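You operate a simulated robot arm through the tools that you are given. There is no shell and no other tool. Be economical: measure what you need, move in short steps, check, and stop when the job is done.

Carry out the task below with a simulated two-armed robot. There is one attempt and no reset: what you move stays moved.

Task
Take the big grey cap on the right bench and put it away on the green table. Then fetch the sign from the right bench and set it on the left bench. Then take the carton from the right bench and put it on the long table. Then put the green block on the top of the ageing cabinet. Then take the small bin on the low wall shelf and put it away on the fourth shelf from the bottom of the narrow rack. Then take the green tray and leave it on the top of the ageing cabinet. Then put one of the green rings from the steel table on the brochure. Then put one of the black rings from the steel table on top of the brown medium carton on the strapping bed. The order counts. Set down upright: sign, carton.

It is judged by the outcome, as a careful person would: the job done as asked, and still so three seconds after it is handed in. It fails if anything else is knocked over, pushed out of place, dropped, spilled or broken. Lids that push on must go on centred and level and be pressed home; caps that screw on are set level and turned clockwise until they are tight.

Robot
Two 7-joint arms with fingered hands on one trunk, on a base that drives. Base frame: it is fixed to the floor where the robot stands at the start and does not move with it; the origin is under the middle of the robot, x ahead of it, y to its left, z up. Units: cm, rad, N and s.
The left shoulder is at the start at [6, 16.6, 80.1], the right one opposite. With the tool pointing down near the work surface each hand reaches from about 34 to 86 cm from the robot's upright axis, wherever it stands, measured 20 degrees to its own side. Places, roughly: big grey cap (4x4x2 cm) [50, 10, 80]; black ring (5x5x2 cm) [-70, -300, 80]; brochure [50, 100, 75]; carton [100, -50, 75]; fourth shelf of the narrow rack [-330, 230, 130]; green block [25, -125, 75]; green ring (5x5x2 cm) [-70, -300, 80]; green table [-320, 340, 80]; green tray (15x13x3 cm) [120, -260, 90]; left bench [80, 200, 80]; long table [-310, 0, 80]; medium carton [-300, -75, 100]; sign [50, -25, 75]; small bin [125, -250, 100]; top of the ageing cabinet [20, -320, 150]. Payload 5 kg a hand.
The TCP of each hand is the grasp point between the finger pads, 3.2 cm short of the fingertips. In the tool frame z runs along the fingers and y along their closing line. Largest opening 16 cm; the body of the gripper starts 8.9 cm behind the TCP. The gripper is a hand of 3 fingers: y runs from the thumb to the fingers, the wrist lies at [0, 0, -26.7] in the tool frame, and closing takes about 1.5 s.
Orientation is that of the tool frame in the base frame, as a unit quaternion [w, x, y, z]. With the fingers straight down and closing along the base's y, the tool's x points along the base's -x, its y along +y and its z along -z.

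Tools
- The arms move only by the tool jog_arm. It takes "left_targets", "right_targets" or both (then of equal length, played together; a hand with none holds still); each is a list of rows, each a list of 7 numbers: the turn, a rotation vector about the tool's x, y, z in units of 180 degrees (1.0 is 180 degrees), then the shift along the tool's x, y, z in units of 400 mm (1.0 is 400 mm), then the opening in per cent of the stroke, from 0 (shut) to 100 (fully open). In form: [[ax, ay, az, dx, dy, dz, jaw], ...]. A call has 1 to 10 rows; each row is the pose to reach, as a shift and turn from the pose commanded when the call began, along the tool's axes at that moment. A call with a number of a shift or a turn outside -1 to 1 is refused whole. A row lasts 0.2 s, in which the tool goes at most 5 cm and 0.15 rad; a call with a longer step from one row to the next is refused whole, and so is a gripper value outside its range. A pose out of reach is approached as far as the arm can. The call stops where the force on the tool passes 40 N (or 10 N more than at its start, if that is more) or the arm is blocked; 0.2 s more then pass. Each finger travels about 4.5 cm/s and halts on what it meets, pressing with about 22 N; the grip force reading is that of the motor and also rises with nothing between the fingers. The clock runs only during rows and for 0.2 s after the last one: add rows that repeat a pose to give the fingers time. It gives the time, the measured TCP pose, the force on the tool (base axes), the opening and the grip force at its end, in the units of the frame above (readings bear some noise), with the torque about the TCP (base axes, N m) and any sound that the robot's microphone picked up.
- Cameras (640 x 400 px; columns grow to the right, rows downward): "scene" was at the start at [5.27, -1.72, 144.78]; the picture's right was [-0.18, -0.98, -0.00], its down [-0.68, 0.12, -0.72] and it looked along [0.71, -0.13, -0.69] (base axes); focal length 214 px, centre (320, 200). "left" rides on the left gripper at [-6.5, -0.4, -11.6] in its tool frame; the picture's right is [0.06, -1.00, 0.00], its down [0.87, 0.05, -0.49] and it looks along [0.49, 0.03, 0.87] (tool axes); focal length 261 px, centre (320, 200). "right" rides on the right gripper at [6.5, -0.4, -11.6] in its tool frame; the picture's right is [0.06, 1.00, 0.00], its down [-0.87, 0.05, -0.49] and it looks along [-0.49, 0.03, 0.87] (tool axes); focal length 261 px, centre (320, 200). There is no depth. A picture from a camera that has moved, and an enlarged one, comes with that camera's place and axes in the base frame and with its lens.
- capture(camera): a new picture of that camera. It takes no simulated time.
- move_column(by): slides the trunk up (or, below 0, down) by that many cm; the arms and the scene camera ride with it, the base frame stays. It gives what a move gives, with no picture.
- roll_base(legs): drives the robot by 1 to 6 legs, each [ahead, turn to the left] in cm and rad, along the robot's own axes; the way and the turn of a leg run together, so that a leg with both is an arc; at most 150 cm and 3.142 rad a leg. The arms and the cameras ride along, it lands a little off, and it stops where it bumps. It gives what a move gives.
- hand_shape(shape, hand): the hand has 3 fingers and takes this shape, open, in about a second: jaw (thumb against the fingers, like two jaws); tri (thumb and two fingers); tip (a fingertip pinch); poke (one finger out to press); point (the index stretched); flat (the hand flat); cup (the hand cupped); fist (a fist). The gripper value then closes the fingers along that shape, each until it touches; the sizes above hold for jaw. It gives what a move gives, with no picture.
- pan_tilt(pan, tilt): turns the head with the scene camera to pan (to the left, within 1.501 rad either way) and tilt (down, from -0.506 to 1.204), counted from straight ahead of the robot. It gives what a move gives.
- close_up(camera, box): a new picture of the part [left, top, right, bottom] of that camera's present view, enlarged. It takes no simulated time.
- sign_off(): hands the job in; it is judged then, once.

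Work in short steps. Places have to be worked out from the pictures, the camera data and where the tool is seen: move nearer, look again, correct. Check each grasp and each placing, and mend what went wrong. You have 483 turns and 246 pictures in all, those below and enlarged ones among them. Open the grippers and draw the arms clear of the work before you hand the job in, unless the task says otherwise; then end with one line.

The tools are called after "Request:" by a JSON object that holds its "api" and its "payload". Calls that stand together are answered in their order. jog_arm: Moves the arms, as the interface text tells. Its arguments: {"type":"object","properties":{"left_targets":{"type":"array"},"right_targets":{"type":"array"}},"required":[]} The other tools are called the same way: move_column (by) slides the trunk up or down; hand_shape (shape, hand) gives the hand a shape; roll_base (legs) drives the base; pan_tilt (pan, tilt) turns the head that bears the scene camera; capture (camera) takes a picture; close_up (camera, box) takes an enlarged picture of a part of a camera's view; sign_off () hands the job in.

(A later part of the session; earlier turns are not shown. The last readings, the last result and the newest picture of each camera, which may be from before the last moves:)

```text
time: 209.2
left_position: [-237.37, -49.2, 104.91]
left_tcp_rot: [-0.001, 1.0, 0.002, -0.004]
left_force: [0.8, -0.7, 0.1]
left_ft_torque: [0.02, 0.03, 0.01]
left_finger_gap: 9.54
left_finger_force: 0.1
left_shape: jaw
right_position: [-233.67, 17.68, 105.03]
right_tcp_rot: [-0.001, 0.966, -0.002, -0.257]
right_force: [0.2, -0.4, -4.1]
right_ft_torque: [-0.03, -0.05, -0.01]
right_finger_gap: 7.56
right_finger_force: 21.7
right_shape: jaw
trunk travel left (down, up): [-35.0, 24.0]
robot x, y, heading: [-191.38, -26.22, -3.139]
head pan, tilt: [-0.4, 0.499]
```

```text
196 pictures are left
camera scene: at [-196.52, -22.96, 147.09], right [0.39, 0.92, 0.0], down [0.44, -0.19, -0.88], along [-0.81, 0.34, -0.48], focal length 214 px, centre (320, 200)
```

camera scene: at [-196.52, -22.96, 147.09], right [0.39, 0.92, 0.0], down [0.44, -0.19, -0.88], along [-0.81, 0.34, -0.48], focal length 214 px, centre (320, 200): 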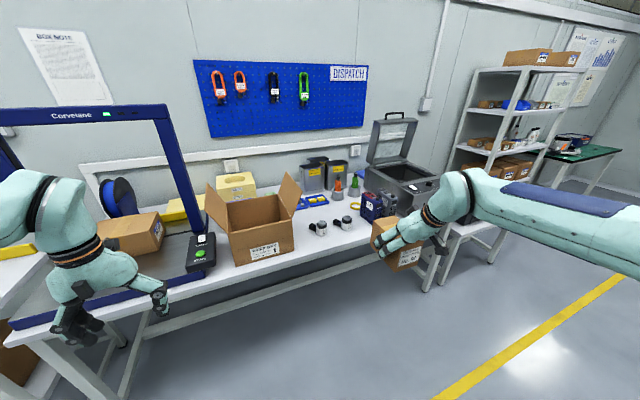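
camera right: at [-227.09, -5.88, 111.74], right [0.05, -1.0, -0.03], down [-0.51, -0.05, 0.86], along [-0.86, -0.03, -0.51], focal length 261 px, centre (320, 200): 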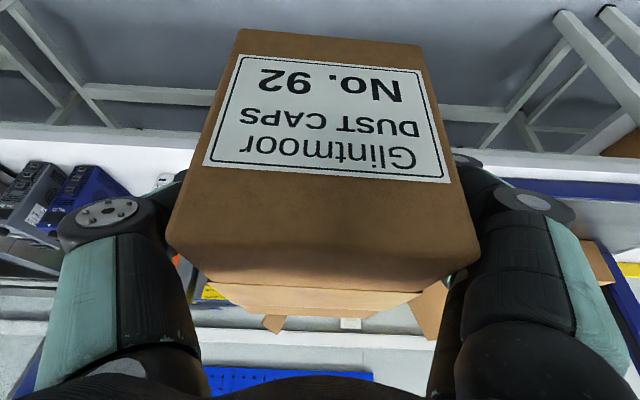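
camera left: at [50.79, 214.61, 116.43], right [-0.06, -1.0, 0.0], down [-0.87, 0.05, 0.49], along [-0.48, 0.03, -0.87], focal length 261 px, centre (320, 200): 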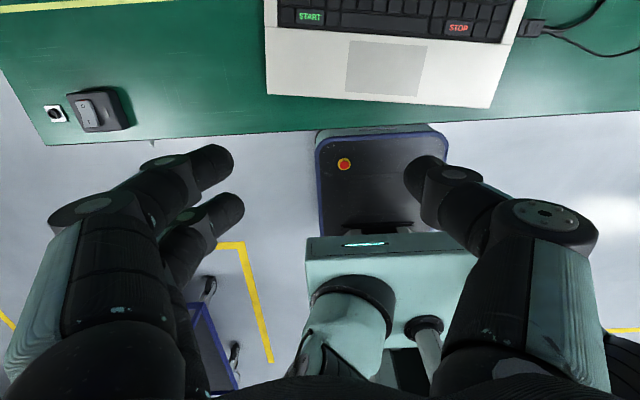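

The front strip of the long table near [-268, 42] looks free. I'll shift the robot about 48 cm to +y and face the table again.

Request:
{"api": "roll_base", "payload": {"legs": [[0, -1.57], [48, 0], [0, 1.57]]}}

Request:
{"api": "pan_tilt", "payload": {"pan": 0.0, "tilt": 0.7}}

Request:
{"api": "capture", "payload": {"camera": "scene"}}

```text
time: 219.7
left_position: [-237.57, -1.09, 104.72]
left_tcp_rot: [-0.001, 1.0, 0.005, -0.003]
left_force: [-0.9, 0.3, 0.3]
left_ft_torque: [0.03, 0.01, -0.01]
left_finger_gap: 9.56
left_finger_force: 0.0
left_shape: jaw
right_position: [-234.33, 65.92, 105.02]
right_tcp_rot: [0.001, 0.966, 0.001, -0.257]
right_force: [0.5, 0.4, -3.1]
right_ft_torque: [-0.02, -0.05, 0.0]
right_finger_gap: 7.49
right_finger_force: 22.0
right_shape: jaw
trunk travel left (down, up): [-35.0, 24.0]
robot x, y, heading: [-191.57, 22.07, -3.139]
head pan, tilt: [-0.4, 0.499]
```

```text
time: 220.5
left_position: [-237.73, -1.02, 104.72]
left_tcp_rot: [-0.001, 1.0, 0.005, -0.004]
left_force: [0.2, -0.1, -0.1]
left_ft_torque: [-0.03, -0.01, -0.01]
left_finger_gap: 9.57
left_finger_force: 0.0
left_shape: jaw
right_position: [-234.26, 65.81, 105.0]
right_tcp_rot: [0.0, 0.967, 0.001, -0.256]
right_force: [0.2, 0.7, -2.8]
right_ft_torque: [0.02, -0.06, 0.04]
right_finger_gap: 7.51
right_finger_force: 21.7
right_shape: jaw
trunk travel left (down, up): [-35.0, 24.0]
robot x, y, heading: [-191.87, 22.21, -3.134]
head pan, tilt: [0.0, 0.7]
```

```text
195 pictures are left
camera scene: at [-197.06, 21.92, 145.33], right [-0.01, 1.0, 0.0], down [0.64, 0.01, -0.77], along [-0.77, -0.01, -0.64], focal length 214 px, centre (320, 200)
```

scene: 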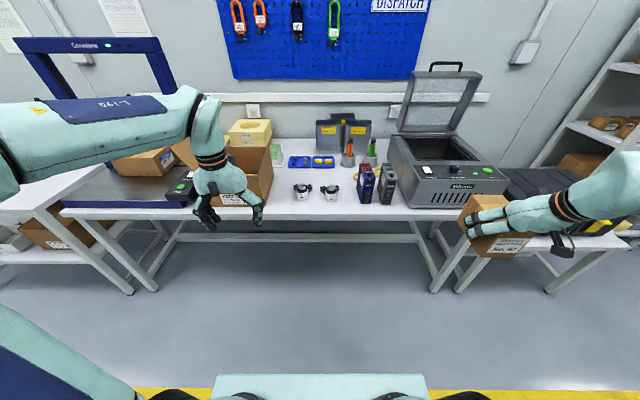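

The front strip is too shallow, but there is an open patch behind the two small cylinders, about [-294, 20]. I'll bring the hand in front of the body and then drive forward 26 cm.

Request:
{"api": "jog_arm", "payload": {"right_targets": [[0, 0, 0, 0, 0.1, 0, 43], [0, 0, 0, 0, 0.2, 0, 43], [0, 0, 0, 0, 0.3, 0, 43], [0, 0, 0, 0, 0.4, 0, 43], [0, 0, 0, 0, 0.5, 0, 43], [0, 0, 0, 0, 0.6, 0, 43], [0, 0, 0, 0, 0.7, 0, 43], [0, 0, 0, 0, 0.8, 0, 43], [0, 0, 0, 0, 0.9, 0, 43]]}}

Request:
{"api": "jog_arm", "payload": {"right_targets": [[0, 0, 0, -0.02, 0.1, -0.05, 43], [0, 0, 0, -0.04, 0.2, -0.1, 43], [0, 0, 0, -0.05, 0.25, -0.1, 43]]}}

Request:
{"api": "roll_base", "payload": {"legs": [[26, 0]]}}

Request:
{"api": "capture", "payload": {"camera": "scene"}}

```text
time: 222.5
left_position: [-237.67, -1.1, 104.75]
left_tcp_rot: [-0.001, 1.0, 0.006, -0.003]
left_force: [0.2, 0.6, 0.5]
left_ft_torque: [0.0, 0.04, -0.01]
left_finger_gap: 9.54
left_finger_force: 0.1
left_shape: jaw
right_position: [-234.4, 29.76, 104.88]
right_tcp_rot: [0.001, 0.966, 0.001, -0.257]
right_force: [-0.3, 0.1, -3.1]
right_ft_torque: [-0.01, -0.03, 0.02]
right_finger_gap: 7.52
right_finger_force: 21.8
right_shape: jaw
trunk travel left (down, up): [-35.0, 24.0]
robot x, y, heading: [-191.62, 22.13, -3.128]
head pan, tilt: [0.0, 0.7]
```

```text
time: 223.3
left_position: [-237.59, -1.03, 104.63]
left_tcp_rot: [-0.001, 1.0, 0.006, -0.004]
left_force: [0.1, 0.1, 0.1]
left_ft_torque: [0.01, 0.02, 0.04]
left_finger_gap: 9.57
left_finger_force: 0.0
left_shape: jaw
right_position: [-233.9, 19.75, 109.36]
right_tcp_rot: [0.0, 0.966, 0.001, -0.257]
right_force: [0.9, -0.2, -3.2]
right_ft_torque: [-0.02, -0.02, -0.02]
right_finger_gap: 7.49
right_finger_force: 22.5
right_shape: jaw
trunk travel left (down, up): [-35.0, 24.0]
robot x, y, heading: [-191.56, 22.61, -3.133]
head pan, tilt: [0.0, 0.7]
```

```text
time: 225.2
left_position: [-263.81, -1.31, 104.65]
left_tcp_rot: [-0.002, 1.0, 0.006, -0.003]
left_force: [-0.3, -0.1, 0.2]
left_ft_torque: [0.04, 0.01, 0.0]
left_finger_gap: 9.58
left_finger_force: 0.1
left_shape: jaw
right_position: [-260.1, 19.61, 109.35]
right_tcp_rot: [-0.001, 0.967, 0.001, -0.256]
right_force: [-0.6, -0.9, -3.1]
right_ft_torque: [-0.01, -0.03, -0.02]
right_finger_gap: 7.5
right_finger_force: 21.6
right_shape: jaw
trunk travel left (down, up): [-35.0, 24.0]
robot x, y, heading: [-217.57, 22.46, -3.132]
head pan, tilt: [0.0, 0.7]
```

```text
194 pictures are left
camera scene: at [-223.16, 21.66, 145.32], right [-0.01, 1.0, 0.0], down [0.64, 0.01, -0.76], along [-0.76, -0.01, -0.64], focal length 214 px, centre (320, 200)
```

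scene: 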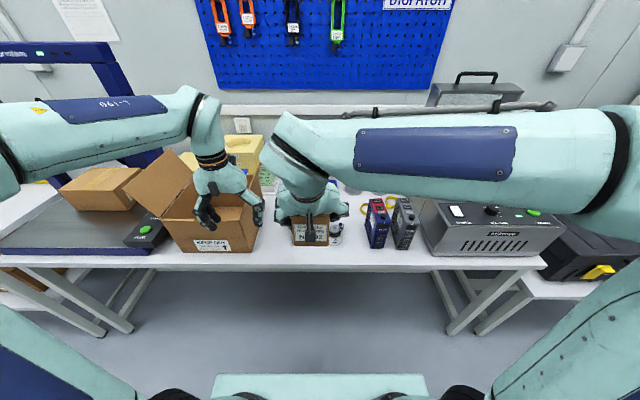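

I'll raise the left hand away from the open box's flaps and extend the carton forward over the target at z≈109.

Request:
{"api": "jog_arm", "payload": {"left_targets": [[0, 0, 0, 0, 0, -0.1, 60], [0, 0, 0, 0, 0, -0.2, 60], [0, 0, 0, 0, 0, -0.2, 60], [0, 0, 0, 0, 0, -0.2, 60], [0, 0, 0, 0, 0, -0.2, 60], [0, 0, 0, 0, 0, -0.2, 60], [0, 0, 0, 0, 0, -0.2, 60], [0, 0, 0, 0, 0, -0.2, 60]], "right_targets": [[0, 0, 0, -0.09, 0, 0.052, 43], [0, 0, 0, -0.18, 0, 0.104, 43], [0, 0, 0, -0.27, 0, 0.156, 43], [0, 0, 0, -0.36, 0, 0.208, 43], [0, 0, 0, -0.45, 0, 0.26, 43], [0, 0, 0, -0.54, 0, 0.312, 43], [0, 0, 0, -0.63, 0, 0.364, 43], [0, 0, 0, -0.723, 0, 0.4175, 43]]}}

Request:
{"api": "capture", "payload": {"camera": "right"}}

Request:
{"api": "capture", "payload": {"camera": "scene"}}

```text
time: 227.0
left_position: [-263.78, -1.36, 112.61]
left_tcp_rot: [-0.001, 1.0, 0.005, -0.002]
left_force: [-0.1, -0.1, 1.0]
left_ft_torque: [0.01, -0.03, -0.03]
left_finger_gap: 9.55
left_finger_force: 0.1
left_shape: jaw
right_position: [-293.4, 19.64, 109.12]
right_tcp_rot: [0.0, 0.967, 0.0, -0.257]
right_force: [-0.3, 0.8, -2.4]
right_ft_torque: [0.0, -0.04, 0.0]
right_finger_gap: 7.48
right_finger_force: 21.9
right_shape: jaw
trunk travel left (down, up): [-35.0, 24.0]
robot x, y, heading: [-217.57, 22.22, -3.135]
head pan, tilt: [0.0, 0.7]
```

```text
193 pictures are left
camera right: at [-282.09, 20.0, 115.98], right [0.06, -1.0, -0.03], down [-0.51, -0.06, 0.86], along [-0.86, -0.03, -0.51], focal length 261 px, centre (320, 200)
```

right: 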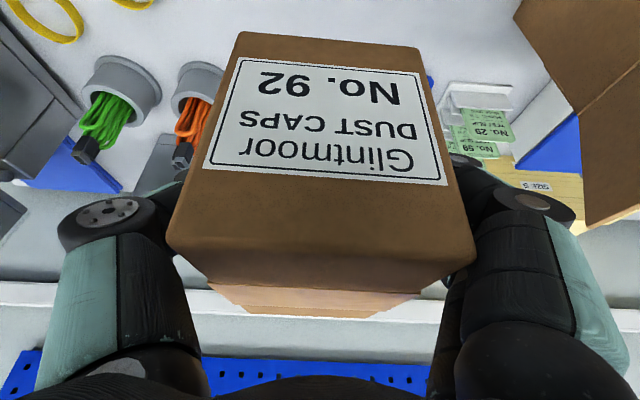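

```text
192 pictures are left
camera scene: at [-223.18, 21.62, 145.31], right [-0.01, 1.0, 0.0], down [0.64, 0.01, -0.76], along [-0.76, -0.01, -0.64], focal length 214 px, centre (320, 200)
```

scene: 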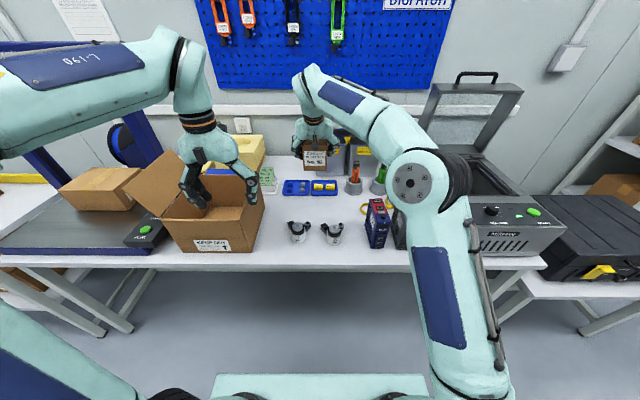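

The open patch between the cylinders and the blue tray is about 23 cm deep, and the carton is over it. I'll lower it to the table.

Request:
{"api": "jog_arm", "payload": {"right_targets": [[0, 0, 0, 0.06, 0, 0.095, 43], [0, 0, 0, 0.12, 0, 0.19, 43], [0, 0, 0, 0.18, 0, 0.285, 43], [0, 0, 0, 0.24, 0, 0.38, 43], [0, 0, 0, 0.296, 0, 0.463, 43], [0, 0, 0, 0.304, 0, 0.476, 43], [0, 0, 0, 0.308, 0, 0.483, 43], [0, 0, 0, 0.312, 0, 0.49, 43], [0, 0, 0, 0.316, 0, 0.497, 43]]}}

Request:
{"api": "capture", "payload": {"camera": "right"}}

```text
time: 229.0
left_position: [-263.66, -1.21, 112.77]
left_tcp_rot: [-0.001, 1.0, 0.007, -0.003]
left_force: [-0.2, 0.4, 0.1]
left_ft_torque: [-0.03, -0.01, 0.03]
left_finger_gap: 9.57
left_finger_force: 0.0
left_shape: jaw
right_position: [-292.21, 19.43, 85.8]
right_tcp_rot: [-0.001, 0.966, 0.0, -0.257]
right_force: [-0.6, 0.3, -3.4]
right_ft_torque: [0.02, -0.04, 0.0]
right_finger_gap: 7.49
right_finger_force: 21.9
right_shape: jaw
trunk travel left (down, up): [-35.0, 24.0]
robot x, y, heading: [-217.76, 21.85, -3.129]
head pan, tilt: [0.0, 0.7]
```

```text
191 pictures are left
camera right: at [-280.9, 19.95, 92.54], right [0.06, -1.0, -0.03], down [-0.51, -0.06, 0.86], along [-0.86, -0.03, -0.51], focal length 261 px, centre (320, 200)
```

right: 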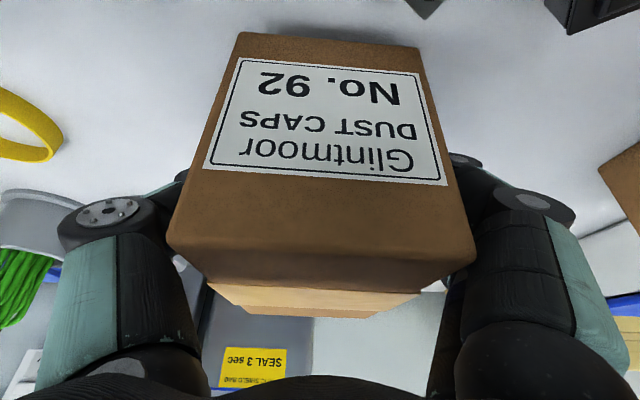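

Not touching yet. I'll continue down in small steps.

Request:
{"api": "jog_arm", "payload": {"right_targets": [[0, 0, 0, 0.003, 0, 0.0054, 43], [0, 0, 0, 0.006, 0, 0.0108, 43], [0, 0, 0, 0.009, 0, 0.0162, 43]]}}

```text
time: 229.8
left_position: [-263.74, -1.23, 112.78]
left_tcp_rot: [-0.001, 1.0, 0.006, -0.003]
left_force: [-0.1, -0.3, 0.7]
left_ft_torque: [-0.03, 0.03, 0.01]
left_finger_gap: 9.57
left_finger_force: 0.0
left_shape: jaw
right_position: [-292.28, 19.58, 84.89]
right_tcp_rot: [-0.001, 0.966, 0.001, -0.257]
right_force: [-0.1, 0.1, -2.7]
right_ft_torque: [0.01, -0.05, 0.0]
right_finger_gap: 7.5
right_finger_force: 21.8
right_shape: jaw
trunk travel left (down, up): [-35.0, 24.0]
robot x, y, heading: [-218.04, 22.06, -3.137]
head pan, tilt: [0.0, 0.7]
```

Request:
{"api": "jog_arm", "payload": {"right_targets": [[0, 0, 0, 0.004, 0, 0.007, 43], [0, 0, 0, 0.008, 0, 0.014, 43], [0, 0, 0, 0.012, 0, 0.021, 43], [0, 0, 0, 0.016, 0, 0.028, 43]]}}

```text
time: 230.8
left_position: [-263.62, -1.23, 112.58]
left_tcp_rot: [0.0, 1.0, 0.006, -0.002]
left_force: [-0.1, 0.7, -0.2]
left_ft_torque: [0.02, -0.03, -0.02]
left_finger_gap: 9.57
left_finger_force: 0.0
left_shape: jaw
right_position: [-292.23, 19.47, 83.82]
right_tcp_rot: [-0.001, 0.966, 0.0, -0.257]
right_force: [0.1, 0.1, -2.8]
right_ft_torque: [0.04, -0.04, 0.0]
right_finger_gap: 7.49
right_finger_force: 22.4
right_shape: jaw
trunk travel left (down, up): [-35.0, 24.0]
robot x, y, heading: [-218.02, 22.02, -3.133]
head pan, tilt: [0.0, 0.7]
```

No contact yet, so the table is lower than thought (perhaps z=75), which puts things slightly farther out. I'll shift 2.5 cm forward and continue lowering.

Request:
{"api": "jog_arm", "payload": {"right_targets": [[0, 0, 0, -0.054, 0, 0.031, 43], [0, 0, 0, -0.048, 0, 0.042, 43], [0, 0, 0, -0.042, 0, 0.053, 43], [0, 0, 0, -0.036, 0, 0.063, 43], [0, 0, 0, -0.03, 0, 0.074, 43], [0, 0, 0, -0.024, 0, 0.085, 43]]}}

Request:
{"api": "capture", "payload": {"camera": "scene"}}

```text
time: 231.9
left_position: [-263.59, -1.23, 112.68]
left_tcp_rot: [-0.002, 1.0, 0.006, -0.003]
left_force: [-0.8, -0.9, 0.2]
left_ft_torque: [0.0, 0.02, 0.01]
left_finger_gap: 9.56
left_finger_force: 0.0
left_shape: jaw
right_position: [-295.24, 19.39, 83.14]
right_tcp_rot: [0.003, 0.964, 0.001, -0.266]
right_force: [3.0, -0.2, 16.3]
right_ft_torque: [0.23, -0.11, -0.13]
right_finger_gap: 7.56
right_finger_force: 22.3
right_shape: jaw
trunk travel left (down, up): [-35.0, 24.0]
robot x, y, heading: [-217.72, 21.82, -3.137]
head pan, tilt: [0.0, 0.7]
stopped in row 5 (right hand): the force on the tool passed its limit (the readings are from after the stop); the commanded pose is now the measured one
```

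```text
190 pictures are left
camera scene: at [-222.93, 21.66, 145.31], right [-0.01, 1.0, 0.0], down [0.64, 0.0, -0.77], along [-0.77, -0.01, -0.64], focal length 214 px, centre (320, 200)
```

scene: 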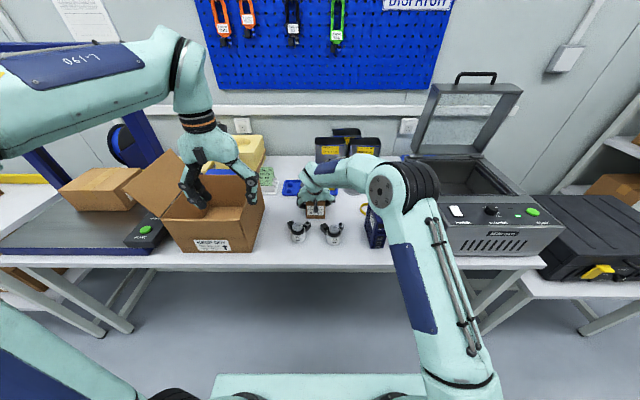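

Contact at TCP z≈83. I'll ease off slightly and inspect closely that it sits flat before releasing.

Request:
{"api": "jog_arm", "payload": {"right_targets": [[0, 0.005, 0, -0.003, 0, -0.0054, 43], [0, 0.005, 0, -0.003, 0, -0.0054, 43]]}}

Request:
{"api": "close_up", "payload": {"camera": "scene", "box": [240, 150, 400, 250]}}

Request:
{"api": "capture", "payload": {"camera": "right"}}

```text
time: 232.6
left_position: [-263.57, -1.33, 112.71]
left_tcp_rot: [-0.001, 1.0, 0.006, -0.004]
left_force: [0.1, -0.2, -0.6]
left_ft_torque: [0.0, 0.01, 0.02]
left_finger_gap: 9.55
left_finger_force: 0.2
left_shape: jaw
right_position: [-295.15, 19.39, 83.13]
right_tcp_rot: [0.003, 0.966, 0.001, -0.257]
right_force: [-3.4, 0.2, 14.7]
right_ft_torque: [0.19, 0.29, 0.03]
right_finger_gap: 7.53
right_finger_force: 22.0
right_shape: jaw
trunk travel left (down, up): [-35.0, 24.0]
robot x, y, heading: [-217.44, 22.1, -3.131]
head pan, tilt: [0.0, 0.7]
```

```text
4.00 times, centred on (320, 200) of scene
camera zoom: at [-222.96, 21.66, 145.33], right [-0.01, 1.0, 0.0], down [0.64, 0.01, -0.77], along [-0.77, -0.01, -0.64], focal length 858 px, centre (320, 200)
```

zoom: 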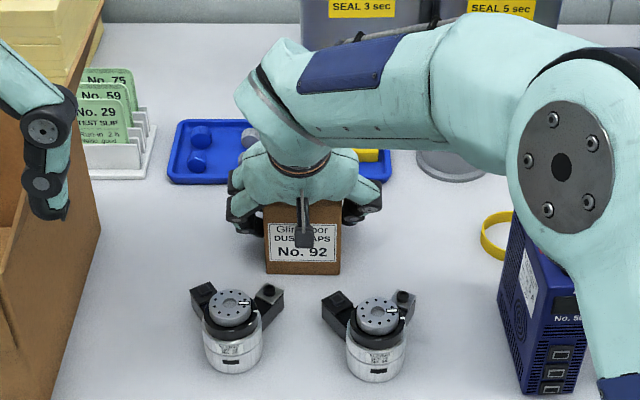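

```text
188 pictures are left
camera right: at [-283.77, 19.88, 89.94], right [0.06, -1.0, -0.03], down [-0.51, -0.05, 0.86], along [-0.86, -0.04, -0.51], focal length 261 px, centre (320, 200)
```

right: 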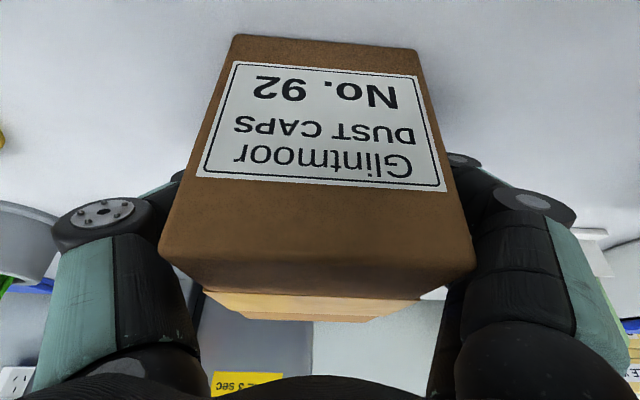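

The carton sits flat behind the cylinders and clear of the tray. I'll open and withdraw the hand along its axis.

Request:
{"api": "jog_arm", "payload": {"right_targets": [[0, 0, 0, 0, 0, 0, 50], [0, 0, 0, 0, 0, 0, 60], [0, 0, 0, 0, 0, 0, 65], [0, 0, 0, 0, 0, 0, 65], [0, 0, 0, 0, 0, -0.05, 65], [0, 0, 0, 0, 0, -0.15, 65], [0, 0, 0, 0, 0, -0.27, 65], [0, 0, 0, 0, 0, -0.39, 65], [0, 0, 0, 0, 0, -0.51, 65]]}}

Request:
{"api": "close_up", "payload": {"camera": "scene", "box": [200, 120, 440, 270]}}

```text
time: 234.6
left_position: [-263.56, -1.13, 112.74]
left_tcp_rot: [-0.001, 1.0, 0.006, -0.004]
left_force: [0.1, -0.5, -0.4]
left_ft_torque: [-0.01, 0.06, 0.02]
left_finger_gap: 9.55
left_finger_force: 0.0
left_shape: jaw
right_position: [-284.98, 19.61, 100.68]
right_tcp_rot: [0.001, 0.967, 0.0, -0.255]
right_force: [0.0, -0.4, 0.0]
right_ft_torque: [-0.01, 0.01, 0.01]
right_finger_gap: 10.38
right_finger_force: 0.1
right_shape: jaw
trunk travel left (down, up): [-35.0, 24.0]
robot x, y, heading: [-217.73, 21.85, -3.132]
head pan, tilt: [0.0, 0.7]
```

```text
2.67 times, centred on (320, 195) of scene
camera zoom: at [-223.0, 21.68, 145.32], right [-0.01, 1.0, 0.0], down [0.64, 0.01, -0.77], along [-0.77, -0.01, -0.64], focal length 572 px, centre (320, 213)
```

zoom: 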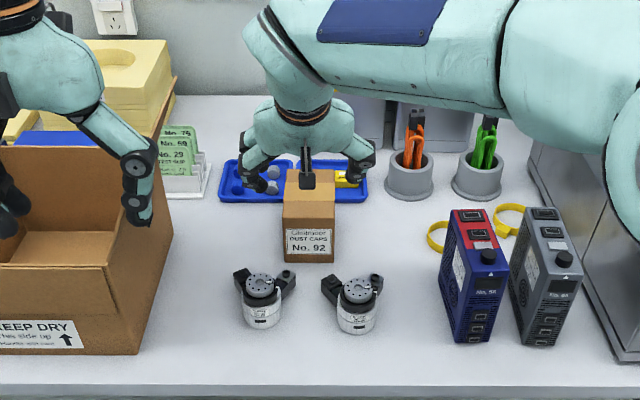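

Carton done. I'll retract and tuck the right hand, straighten it, and then back away from the long table.

Request:
{"api": "jog_arm", "payload": {"right_targets": [[0, 0, 0, 0.05, 0, -0.1, 60], [0, 0, 0, 0.12, 0, -0.2, 60], [0, 0, 0, 0.19, 0, -0.28, 60], [0, 0, 0, 0.26, -0.05, -0.35, 60], [0, 0.04, 0, 0.33, -0.13, -0.42, 60], [0, 0.08, 0, 0.33, -0.24, -0.42, 60], [0, 0.12, 0, 0.33, -0.35, -0.42, 60], [0, 0.165, 0, 0.33, -0.45, -0.42, 60], [0, 0.165, 0, 0.33, -0.5, -0.42, 60]]}}

Request:
{"api": "roll_base", "payload": {"legs": [[-60, 0]]}}

```text
refused: row 5 steps farther than a row can; nothing moved
```

```text
time: 237.9
left_position: [-203.28, -0.75, 112.72]
left_tcp_rot: [-0.001, 1.0, 0.008, -0.004]
left_force: [0.4, -0.5, 0.7]
left_ft_torque: [0.0, 0.01, 0.01]
left_finger_gap: 9.55
left_finger_force: 0.1
left_shape: jaw
right_position: [-224.77, 20.03, 100.76]
right_tcp_rot: [0.004, 0.967, 0.003, -0.256]
right_force: [-0.3, 0.0, 0.4]
right_ft_torque: [-0.03, -0.07, -0.01]
right_finger_gap: 10.38
right_finger_force: 0.1
right_shape: jaw
trunk travel left (down, up): [-35.0, 24.0]
robot x, y, heading: [-157.84, 22.29, -3.127]
head pan, tilt: [0.0, 0.7]
```

The arm move was refused, but the base backed out cleanly with the hand high. I'll tuck the hand now with smaller steps.

Request:
{"api": "jog_arm", "payload": {"right_targets": [[0, 0, 0, 0.05, 0, -0.08, 60], [0, 0, 0, 0.12, 0, -0.16, 60], [0, 0, 0, 0.19, 0, -0.24, 60], [0, 0, 0, 0.26, -0.03, -0.31, 60], [0, 0.04, 0, 0.33, -0.08, -0.37, 60], [0, 0.08, 0, 0.33, -0.19, -0.37, 60], [0, 0.12, 0, 0.33, -0.3, -0.37, 60], [0, 0.165, 0, 0.33, -0.41, -0.37, 60], [0, 0.165, 0, 0.33, -0.5, -0.37, 60]]}}

```text
time: 239.9
left_position: [-203.28, -0.67, 112.71]
left_tcp_rot: [-0.001, 1.0, 0.008, -0.003]
left_force: [0.1, 0.1, -0.4]
left_ft_torque: [-0.04, 0.02, -0.02]
left_finger_gap: 9.54
left_finger_force: 0.1
left_shape: jaw
right_position: [-205.97, 40.13, 107.1]
right_tcp_rot: [0.002, 1.0, 0.004, 0.001]
right_force: [-1.2, 0.9, -0.1]
right_ft_torque: [-0.04, 0.0, 0.03]
right_finger_gap: 9.64
right_finger_force: 0.1
right_shape: jaw
trunk travel left (down, up): [-35.0, 24.0]
robot x, y, heading: [-157.37, 22.75, -3.135]
head pan, tilt: [0.0, 0.7]
```

Next is the green block on the side bench, near [18, -128]. I'll drive to about [-62, -108] and face +x to look at it.

Request:
{"api": "roll_base", "payload": {"legs": [[0, 2.2], [150, 0], [12, 0], [0, 0.94]]}}

Request:
{"api": "pan_tilt", "payload": {"pan": -0.2, "tilt": 0.6}}

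Request:
{"api": "capture", "payload": {"camera": "scene"}}

```text
time: 255.9
left_position: [-15.56, -86.49, 112.66]
left_tcp_rot: [0.003, 0.0, 1.0, -0.001]
left_force: [-0.3, 0.6, -0.5]
left_ft_torque: [0.01, 0.0, 0.03]
left_finger_gap: 9.57
left_finger_force: 0.0
left_shape: jaw
right_position: [-13.49, -127.49, 107.14]
right_tcp_rot: [-0.001, 0.005, 1.0, 0.002]
right_force: [-0.5, 0.0, 0.2]
right_ft_torque: [-0.02, -0.01, 0.03]
right_finger_gap: 9.67
right_finger_force: 0.0
right_shape: jaw
trunk travel left (down, up): [-35.0, 24.0]
robot x, y, heading: [-61.59, -108.96, -0.003]
head pan, tilt: [0.0, 0.7]
```

```text
time: 256.6
left_position: [-15.54, -86.38, 112.69]
left_tcp_rot: [0.004, 0.0, 1.0, -0.001]
left_force: [-0.6, 0.0, 0.0]
left_ft_torque: [0.03, -0.01, 0.0]
left_finger_gap: 9.56
left_finger_force: 0.1
left_shape: jaw
right_position: [-13.36, -127.4, 107.03]
right_tcp_rot: [0.0, 0.005, 1.0, 0.001]
right_force: [-0.2, 0.9, 0.1]
right_ft_torque: [-0.01, 0.02, 0.0]
right_finger_gap: 9.65
right_finger_force: 0.1
right_shape: jaw
trunk travel left (down, up): [-35.0, 24.0]
robot x, y, heading: [-61.66, -109.09, -0.006]
head pan, tilt: [-0.201, 0.6]
```

```text
186 pictures are left
camera scene: at [-55.99, -111.11, 146.18], right [-0.2, -0.98, 0.0], down [-0.55, 0.11, -0.82], along [0.81, -0.17, -0.57], focal length 214 px, centre (320, 200)
```

scene: 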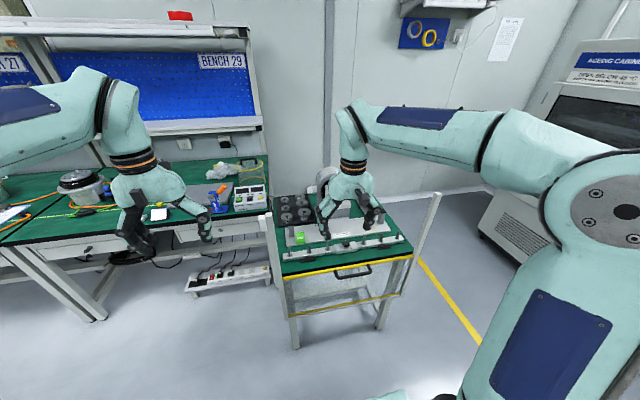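

The green block is at about [15, -117] on a cart with posts at its front corners (top z≈106). I'll move 17 cm forward and view it with the right camera.

Request:
{"api": "roll_base", "payload": {"legs": [[17, 0]]}}

Request:
{"api": "capture", "payload": {"camera": "right"}}

Request:
{"api": "capture", "payload": {"camera": "scene"}}

```text
time: 258.1
left_position: [1.65, -86.5, 112.71]
left_tcp_rot: [0.003, 0.001, 1.0, -0.001]
left_force: [0.5, 1.0, -0.7]
left_ft_torque: [0.02, 0.03, -0.02]
left_finger_gap: 9.54
left_finger_force: 0.1
left_shape: jaw
right_position: [3.93, -127.55, 106.96]
right_tcp_rot: [-0.001, 0.004, 1.0, 0.002]
right_force: [0.4, 0.0, 0.7]
right_ft_torque: [-0.02, 0.02, -0.03]
right_finger_gap: 9.68
right_finger_force: 0.0
right_shape: jaw
trunk travel left (down, up): [-35.0, 24.0]
robot x, y, heading: [-44.4, -108.89, -0.006]
head pan, tilt: [-0.201, 0.6]
```

```text
185 pictures are left
camera right: at [-2.65, -127.85, 118.56], right [-0.05, 1.0, 0.0], down [0.87, 0.05, 0.49], along [0.49, 0.03, -0.87], focal length 261 px, centre (320, 200)
```

right: 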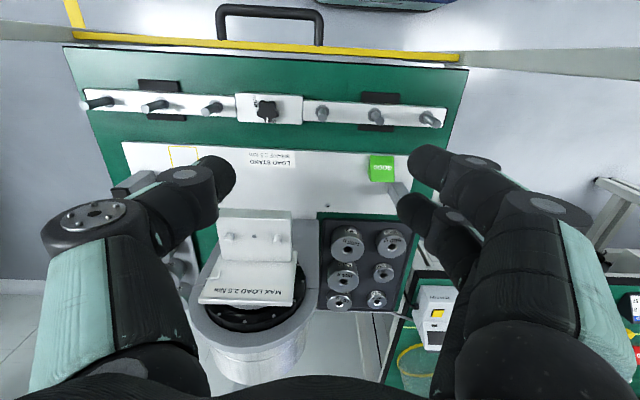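

```text
184 pictures are left
camera scene: at [-38.66, -111.18, 146.18], right [-0.2, -0.98, 0.0], down [-0.55, 0.11, -0.82], along [0.81, -0.17, -0.57], focal length 214 px, centre (320, 200)
```

scene: 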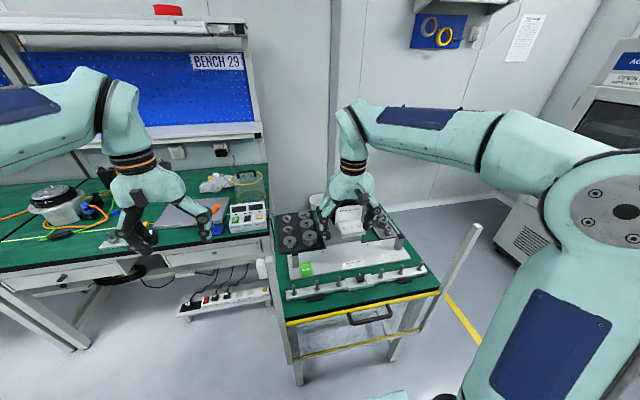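

The green "GOOD" block is near [13.5, -116.5], about 4 cm. I'll bring the right hand above it.

Request:
{"api": "jog_arm", "payload": {"right_targets": [[0, 0, 0, -0.06, 0.07, 0.05, 60], [0, 0, 0, -0.12, 0.14, 0.1, 60], [0, 0, 0, -0.18, 0.21, 0.17, 55], [0, 0, 0, -0.24, 0.275, 0.24, 50], [0, 0, 0, -0.24, 0.275, 0.34, 50], [0, 0, 0, -0.24, 0.275, 0.38, 50]]}}

Request:
{"api": "capture", "payload": {"camera": "right"}}

```text
time: 259.5
left_position: [1.56, -86.58, 112.64]
left_tcp_rot: [0.003, 0.0, 1.0, 0.0]
left_force: [0.0, 0.5, 0.0]
left_ft_torque: [0.01, 0.01, -0.03]
left_finger_gap: 9.54
left_finger_force: 0.1
left_shape: jaw
right_position: [13.39, -116.44, 91.77]
right_tcp_rot: [-0.001, 0.004, 1.0, 0.003]
right_force: [0.6, -0.8, -0.5]
right_ft_torque: [-0.02, 0.01, 0.02]
right_finger_gap: 8.06
right_finger_force: 0.1
right_shape: jaw
trunk travel left (down, up): [-35.0, 24.0]
robot x, y, heading: [-44.32, -108.98, -0.001]
head pan, tilt: [-0.201, 0.6]
```

```text
183 pictures are left
camera right: at [6.92, -116.81, 103.33], right [-0.05, 1.0, 0.0], down [0.87, 0.04, 0.49], along [0.49, 0.03, -0.87], focal length 261 px, centre (320, 200)
```

right: 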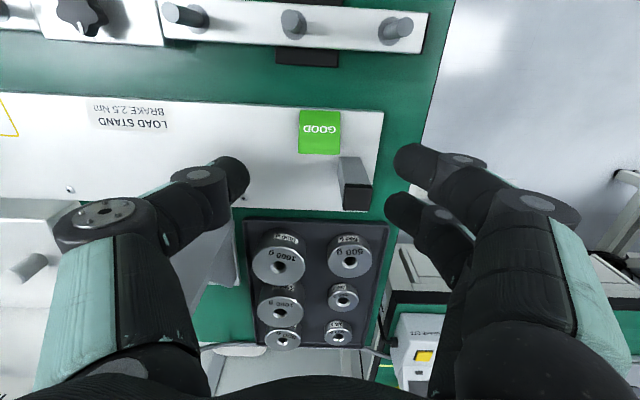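

The block is 3.7 cm wide with a small post just behind its right corner at x≥16. I'll aim 0.8 cm short of centre, narrow the opening, and lower in steps.

Request:
{"api": "jog_arm", "payload": {"right_targets": [[0, 0, 0, 0.02, 0.003, 0.0, 40], [0, 0, 0, 0.02, 0.003, 0.08, 40], [0, 0, 0, 0.02, 0.003, 0.16, 40], [0, 0, 0, 0.02, 0.003, 0.2, 40], [0, 0, 0, 0.02, 0.003, 0.2, 40]]}}

Request:
{"api": "capture", "payload": {"camera": "right"}}

```text
time: 260.7
left_position: [1.56, -86.53, 112.76]
left_tcp_rot: [0.003, -0.001, 1.0, -0.001]
left_force: [-0.7, 0.1, 0.5]
left_ft_torque: [-0.01, 0.03, 0.01]
left_finger_gap: 9.58
left_finger_force: 0.1
left_shape: jaw
right_position: [12.67, -116.25, 83.78]
right_tcp_rot: [-0.001, 0.005, 1.0, 0.002]
right_force: [0.6, -0.3, -0.2]
right_ft_torque: [0.0, -0.02, 0.01]
right_finger_gap: 6.47
right_finger_force: 0.1
right_shape: jaw
trunk travel left (down, up): [-35.0, 24.0]
robot x, y, heading: [-44.6, -109.16, -0.003]
head pan, tilt: [-0.201, 0.6]
```

```text
182 pictures are left
camera right: at [6.09, -116.71, 95.37], right [-0.05, 1.0, 0.0], down [0.87, 0.05, 0.49], along [0.49, 0.03, -0.87], focal length 261 px, centre (320, 200)
```

right: 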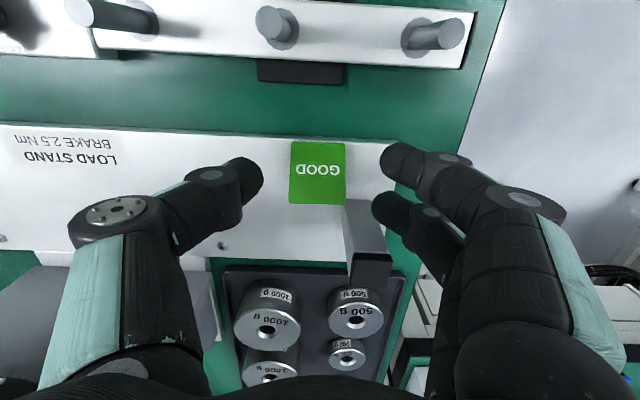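

The far right finger is close to the post, so I'll shift another 0.5 cm back, lower 3 cm watching the force, and then close.

Request:
{"api": "jog_arm", "payload": {"right_targets": [[0, 0, 0, 0.0125, 0, 0.0, 40], [0, 0, 0, 0.0125, 0, 0.03, 40], [0, 0, 0, 0.0125, 0, 0.05, 40], [0, 0, 0, 0.0125, 0, 0.065, 40], [0, 0, 0, 0.0125, 0, 0.08, 40], [0, 0, 0, 0.0125, 0, 0.08, 40]]}}

Request:
{"api": "capture", "payload": {"camera": "right"}}

```text
time: 262.1
left_position: [1.62, -86.51, 112.67]
left_tcp_rot: [0.003, 0.0, 1.0, 0.0]
left_force: [0.8, -1.0, -0.6]
left_ft_torque: [-0.01, -0.02, -0.02]
left_finger_gap: 9.58
left_finger_force: 0.0
left_shape: jaw
right_position: [11.97, -116.36, 80.58]
right_tcp_rot: [-0.001, 0.005, 1.0, 0.001]
right_force: [-0.2, -0.1, -0.2]
right_ft_torque: [-0.01, -0.01, 0.0]
right_finger_gap: 6.46
right_finger_force: 0.1
right_shape: jaw
trunk travel left (down, up): [-35.0, 24.0]
robot x, y, heading: [-44.68, -108.97, -0.005]
head pan, tilt: [-0.201, 0.6]
```

```text
181 pictures are left
camera right: at [5.58, -116.69, 92.21], right [-0.05, 1.0, 0.0], down [0.87, 0.05, 0.49], along [0.49, 0.03, -0.87], focal length 261 px, centre (320, 200)
```

right: 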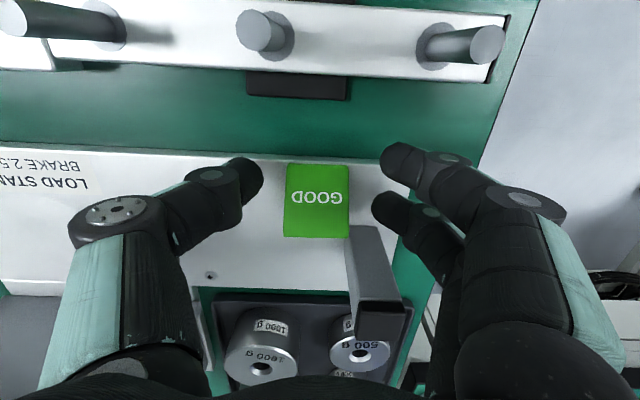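

Clearance to the post is small but fine. I'll close here and check the grip.

Request:
{"api": "jog_arm", "payload": {"right_targets": [[0, 0, 0, 0.0, 0, 0.01, 40], [0, 0, 0, 0.0, 0, 0.012, 25], [0, 0, 0, 0.0, 0, 0.012, 12], [0, 0, 0, 0.0, 0, 0.012, 12], [0, 0, 0, 0.0, 0, 0.012, 12], [0, 0, 0, 0.0, 0, 0.012, 12]]}}

Request:
{"api": "capture", "payload": {"camera": "right"}}

```text
time: 263.5
left_position: [1.47, -86.59, 112.7]
left_tcp_rot: [0.004, 0.0, 1.0, -0.001]
left_force: [-0.7, 0.1, 0.3]
left_ft_torque: [-0.04, 0.01, -0.03]
left_finger_gap: 9.56
left_finger_force: 0.0
left_shape: jaw
right_position: [12.22, -116.23, 80.28]
right_tcp_rot: [-0.001, 0.005, 1.0, 0.002]
right_force: [-0.7, 0.1, 1.9]
right_ft_torque: [-0.06, -0.03, 0.02]
right_finger_gap: 1.56
right_finger_force: 19.7
right_shape: jaw
trunk travel left (down, up): [-35.0, 24.0]
robot x, y, heading: [-44.45, -109.18, -0.005]
head pan, tilt: [-0.201, 0.6]
```

```text
180 pictures are left
camera right: at [5.59, -116.67, 91.76], right [-0.05, 1.0, 0.0], down [0.87, 0.05, 0.49], along [0.49, 0.03, -0.87], focal length 261 px, centre (320, 200)
```

right: 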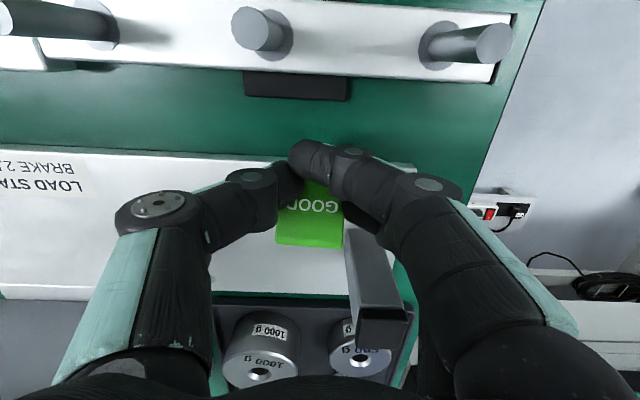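

The front finger slipped past the block. I'll open, lift a little and reassess.

Request:
{"api": "jog_arm", "payload": {"right_targets": [[0, 0, 0, 0.0, 0, 0, 25], [0, 0, 0, 0.0, 0, -0.01, 40], [0, 0, 0, 0.0, 0, -0.05, 40], [0, 0, 0, 0.0, 0, -0.1, 40], [0, 0, 0, 0.0, 0, -0.1, 40]]}}

Request:
{"api": "capture", "payload": {"camera": "right"}}

```text
time: 264.7
left_position: [1.59, -86.44, 112.71]
left_tcp_rot: [0.003, 0.0, 1.0, -0.001]
left_force: [0.3, 0.4, -0.4]
left_ft_torque: [0.02, 0.0, 0.01]
left_finger_gap: 9.58
left_finger_force: 0.1
left_shape: jaw
right_position: [12.13, -116.31, 84.29]
right_tcp_rot: [-0.001, 0.003, 1.0, 0.002]
right_force: [0.2, -1.3, 0.0]
right_ft_torque: [-0.01, -0.01, -0.03]
right_finger_gap: 6.35
right_finger_force: 0.0
right_shape: jaw
trunk travel left (down, up): [-35.0, 24.0]
robot x, y, heading: [-44.39, -109.38, -0.001]
head pan, tilt: [-0.201, 0.6]
```

```text
179 pictures are left
camera right: at [5.61, -116.7, 95.8], right [-0.05, 1.0, 0.0], down [0.87, 0.05, 0.49], along [0.49, 0.03, -0.87], focal length 261 px, centre (320, 200)
```

right: 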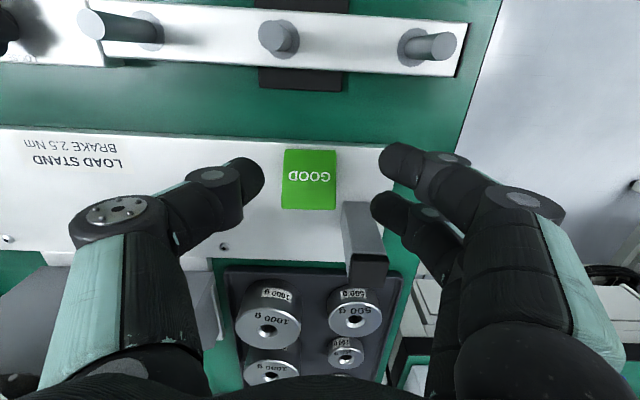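

The block has a slanted face, low at the front, so I need to grip nearer its back. I'll shift +1.1 cm in x and -0.6 cm in y and lower further until near the board.

Request:
{"api": "jog_arm", "payload": {"right_targets": [[0, 0, 0, -0.0275, -0.015, 0.0, 40], [0, 0, 0, -0.0275, -0.015, 0.04, 40], [0, 0, 0, -0.0275, -0.015, 0.08, 38], [0, 0, 0, -0.0275, -0.015, 0.1, 36], [0, 0, 0, -0.0275, -0.015, 0.11, 36], [0, 0, 0, -0.0275, -0.015, 0.12, 36], [0, 0, 0, -0.0275, -0.015, 0.13, 36]]}}

Request:
{"api": "capture", "payload": {"camera": "right"}}

```text
time: 266.3
left_position: [1.45, -86.5, 112.8]
left_tcp_rot: [0.004, 0.0, 1.0, -0.001]
left_force: [-0.2, -0.3, 0.0]
left_ft_torque: [-0.01, 0.03, 0.03]
left_finger_gap: 9.58
left_finger_force: 0.1
left_shape: jaw
right_position: [13.23, -116.97, 79.32]
right_tcp_rot: [0.002, 0.004, 1.0, 0.003]
right_force: [-1.6, -5.2, 34.2]
right_ft_torque: [-0.95, 0.16, -0.05]
right_finger_gap: 5.7
right_finger_force: 10.0
right_shape: jaw
trunk travel left (down, up): [-35.0, 24.0]
robot x, y, heading: [-44.63, -109.07, -0.005]
head pan, tilt: [-0.201, 0.6]
```

```text
178 pictures are left
camera right: at [6.62, -117.26, 90.93], right [-0.05, 1.0, 0.0], down [0.87, 0.04, 0.5], along [0.5, 0.03, -0.87], focal length 261 px, centre (320, 200)
```

right: 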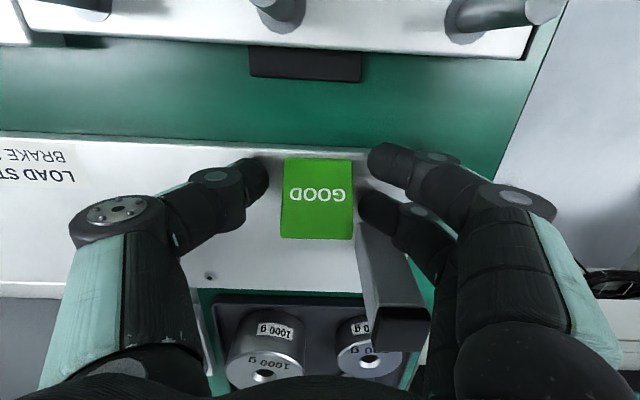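

The fingertips reach the board (z≈76), and the post prevents centring on the block. I'll raise slightly and use the right fingers to slide the block about 3.5 cm in -y, away from the post.

Request:
{"api": "jog_arm", "payload": {"right_targets": [[0, 0, 0, 0, 0, -0.015, 36], [0, 0, 0, 0, -0.02, -0.015, 36], [0, 0, 0, 0, -0.04, -0.015, 36], [0, 0, 0, 0, -0.06, -0.015, 36], [0, 0, 0, 0, -0.08, -0.015, 36], [0, 0, 0, 0, -0.1, -0.015, 36], [0, 0, 0, 0, -0.115, -0.015, 36], [0, 0, 0, 0, -0.1, -0.015, 40]]}}

Request:
{"api": "capture", "payload": {"camera": "right"}}

```text
time: 268.1
left_position: [1.67, -86.48, 112.59]
left_tcp_rot: [0.003, -0.001, 1.0, -0.001]
left_force: [-0.9, 0.5, 0.6]
left_ft_torque: [0.02, -0.01, -0.01]
left_finger_gap: 9.55
left_finger_force: 0.1
left_shape: jaw
right_position: [13.11, -121.05, 79.58]
right_tcp_rot: [-0.001, 0.004, 1.0, 0.002]
right_force: [-0.8, -0.3, 1.9]
right_ft_torque: [0.02, -0.03, 0.01]
right_finger_gap: 6.22
right_finger_force: 0.1
right_shape: jaw
trunk travel left (down, up): [-35.0, 24.0]
robot x, y, heading: [-44.55, -109.5, -0.004]
head pan, tilt: [-0.201, 0.6]
```

```text
177 pictures are left
camera right: at [6.62, -121.34, 91.1], right [-0.05, 1.0, 0.0], down [0.87, 0.05, 0.49], along [0.49, 0.03, -0.87], focal length 261 px, centre (320, 200)
```

right: 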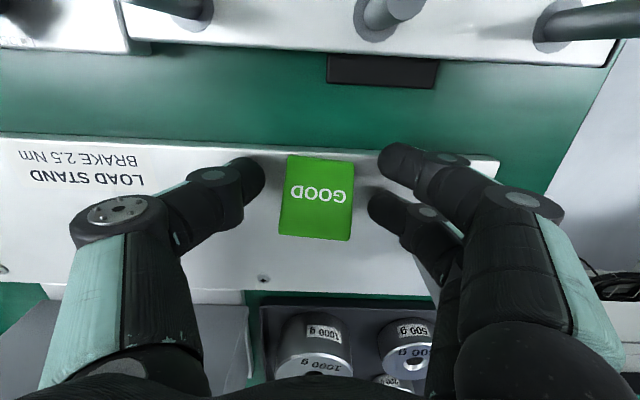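

The block is clear of the post now, rotated about 6°. I'll yaw the hand to match, move 1.1 cm forward and close.

Request:
{"api": "jog_arm", "payload": {"right_targets": [[0, 0, 0.016, -0.015, 0, 0, 40], [0, 0, 0.032, -0.0275, 0, 0, 40], [0, 0, 0.032, -0.0275, 0, 0, 30], [0, 0, 0.032, -0.0275, 0, 0, 15], [0, 0, 0.032, -0.0275, 0, 0, 15], [0, 0, 0.032, -0.0275, 0, 0, 15], [0, 0, 0.032, -0.0275, 0, 0, 15]]}}

Request:
{"api": "capture", "payload": {"camera": "right"}}

```text
time: 269.7
left_position: [1.62, -86.41, 112.65]
left_tcp_rot: [0.003, -0.001, 1.0, -0.001]
left_force: [-0.2, -0.7, -0.5]
left_ft_torque: [0.05, -0.03, -0.05]
left_finger_gap: 9.57
left_finger_force: 0.2
left_shape: jaw
right_position: [14.29, -120.9, 79.56]
right_tcp_rot: [-0.001, 0.054, 0.999, 0.002]
right_force: [-0.1, 0.1, 0.1]
right_ft_torque: [0.02, 0.04, 0.0]
right_finger_gap: 3.4
right_finger_force: 21.7
right_shape: jaw
trunk travel left (down, up): [-35.0, 24.0]
robot x, y, heading: [-44.72, -109.5, -0.007]
head pan, tilt: [-0.201, 0.6]
```

```text
176 pictures are left
camera right: at [7.77, -120.63, 91.16], right [0.05, 1.0, 0.0], down [0.87, -0.04, 0.49], along [0.49, -0.02, -0.87], focal length 261 px, centre (320, 200)
```

right: 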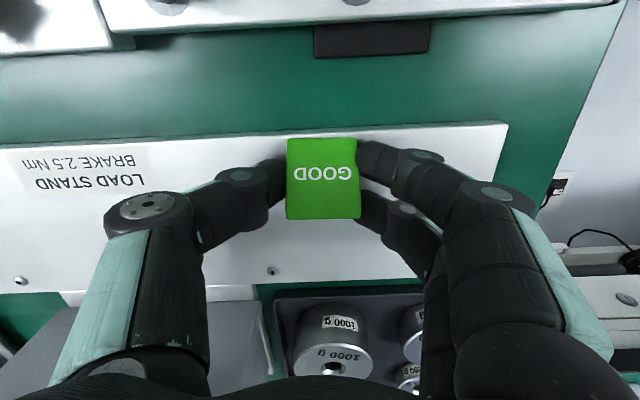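

Good grip with a 3.4 cm gap. I'll lift it straight up above the posts.

Request:
{"api": "jog_arm", "payload": {"right_targets": [[0, 0, 0, 0, 0, -0.04, 13], [0, 0, 0, 0, 0, -0.14, 13], [0, 0, 0, 0, 0, -0.25, 13], [0, 0, 0, 0, 0, -0.37, 13], [0, 0, 0, 0, 0, -0.49, 13], [0, 0, 0, 0, 0, -0.61, 13], [0, 0, 0, 0, 0, -0.73, 13], [0, 0, 0, 0, 0, -0.8, 13]]}}

Request:
{"api": "capture", "payload": {"camera": "right"}}

```text
time: 271.5
left_position: [1.59, -86.47, 112.62]
left_tcp_rot: [0.004, 0.0, 1.0, -0.001]
left_force: [0.0, -0.5, -0.5]
left_ft_torque: [0.04, 0.03, 0.01]
left_finger_gap: 9.56
left_finger_force: 0.1
left_shape: jaw
right_position: [14.2, -121.07, 111.76]
right_tcp_rot: [-0.002, 0.054, 0.999, 0.002]
right_force: [-0.3, 0.0, 0.1]
right_ft_torque: [0.01, -0.03, 0.01]
right_finger_gap: 3.38
right_finger_force: 21.8
right_shape: jaw
trunk travel left (down, up): [-35.0, 24.0]
robot x, y, heading: [-44.32, -109.42, -0.007]
head pan, tilt: [-0.201, 0.6]
```

```text
175 pictures are left
camera right: at [7.78, -120.77, 123.26], right [0.05, 1.0, 0.0], down [0.87, -0.04, 0.49], along [0.49, -0.02, -0.87], focal length 261 px, centre (320, 200)
```

right: 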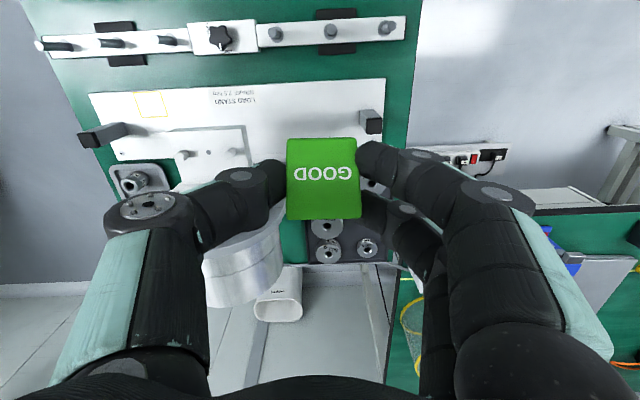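

The block is held securely. I'll back out 45 cm, turn right to face -y, and look toward the ageing cabinet.

Request:
{"api": "roll_base", "payload": {"legs": [[-45, 0], [0, -1.56]]}}

Request:
{"api": "pan_tilt", "payload": {"pan": 0.3, "tilt": 0.3}}

Request:
{"api": "capture", "payload": {"camera": "scene"}}

```text
time: 278.0
left_position: [-66.93, -155.08, 112.67]
left_tcp_rot: [0.002, 0.707, 0.707, -0.003]
left_force: [-0.2, -0.6, -0.2]
left_ft_torque: [-0.01, -0.01, 0.0]
left_finger_gap: 9.56
left_finger_force: 0.1
left_shape: jaw
right_position: [-101.41, -167.83, 111.57]
right_tcp_rot: [0.0, 0.744, 0.669, 0.002]
right_force: [0.4, 0.5, 0.0]
right_ft_torque: [0.02, -0.07, 0.0]
right_finger_gap: 3.4
right_finger_force: 21.6
right_shape: jaw
trunk travel left (down, up): [-35.0, 24.0]
robot x, y, heading: [-89.67, -108.89, -1.569]
head pan, tilt: [-0.201, 0.6]
```

```text
time: 278.9
left_position: [-66.88, -155.05, 112.69]
left_tcp_rot: [0.002, 0.706, 0.708, -0.003]
left_force: [0.0, -0.4, 0.4]
left_ft_torque: [0.0, 0.01, 0.0]
left_finger_gap: 9.56
left_finger_force: 0.1
left_shape: jaw
right_position: [-101.28, -167.8, 111.52]
right_tcp_rot: [0.001, 0.744, 0.668, 0.002]
right_force: [-0.3, -0.4, 0.1]
right_ft_torque: [-0.03, 0.02, -0.03]
right_finger_gap: 3.38
right_finger_force: 22.2
right_shape: jaw
trunk travel left (down, up): [-35.0, 24.0]
robot x, y, heading: [-89.79, -109.19, -1.575]
head pan, tilt: [0.3, 0.3]
```

```text
174 pictures are left
camera scene: at [-86.7, -115.06, 148.93], right [-0.96, -0.29, 0.0], down [-0.09, 0.28, -0.96], along [0.28, -0.91, -0.3], focal length 214 px, centre (320, 200)
```

scene: 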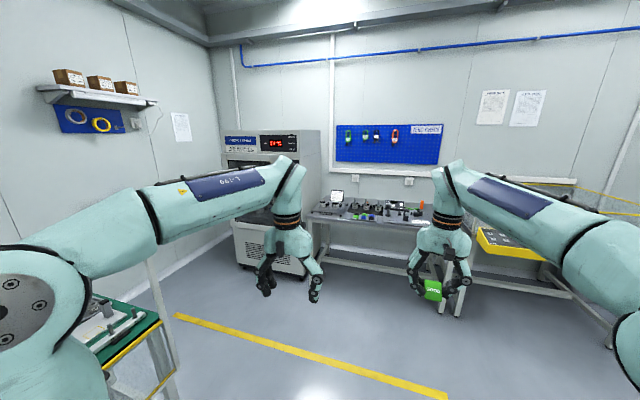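

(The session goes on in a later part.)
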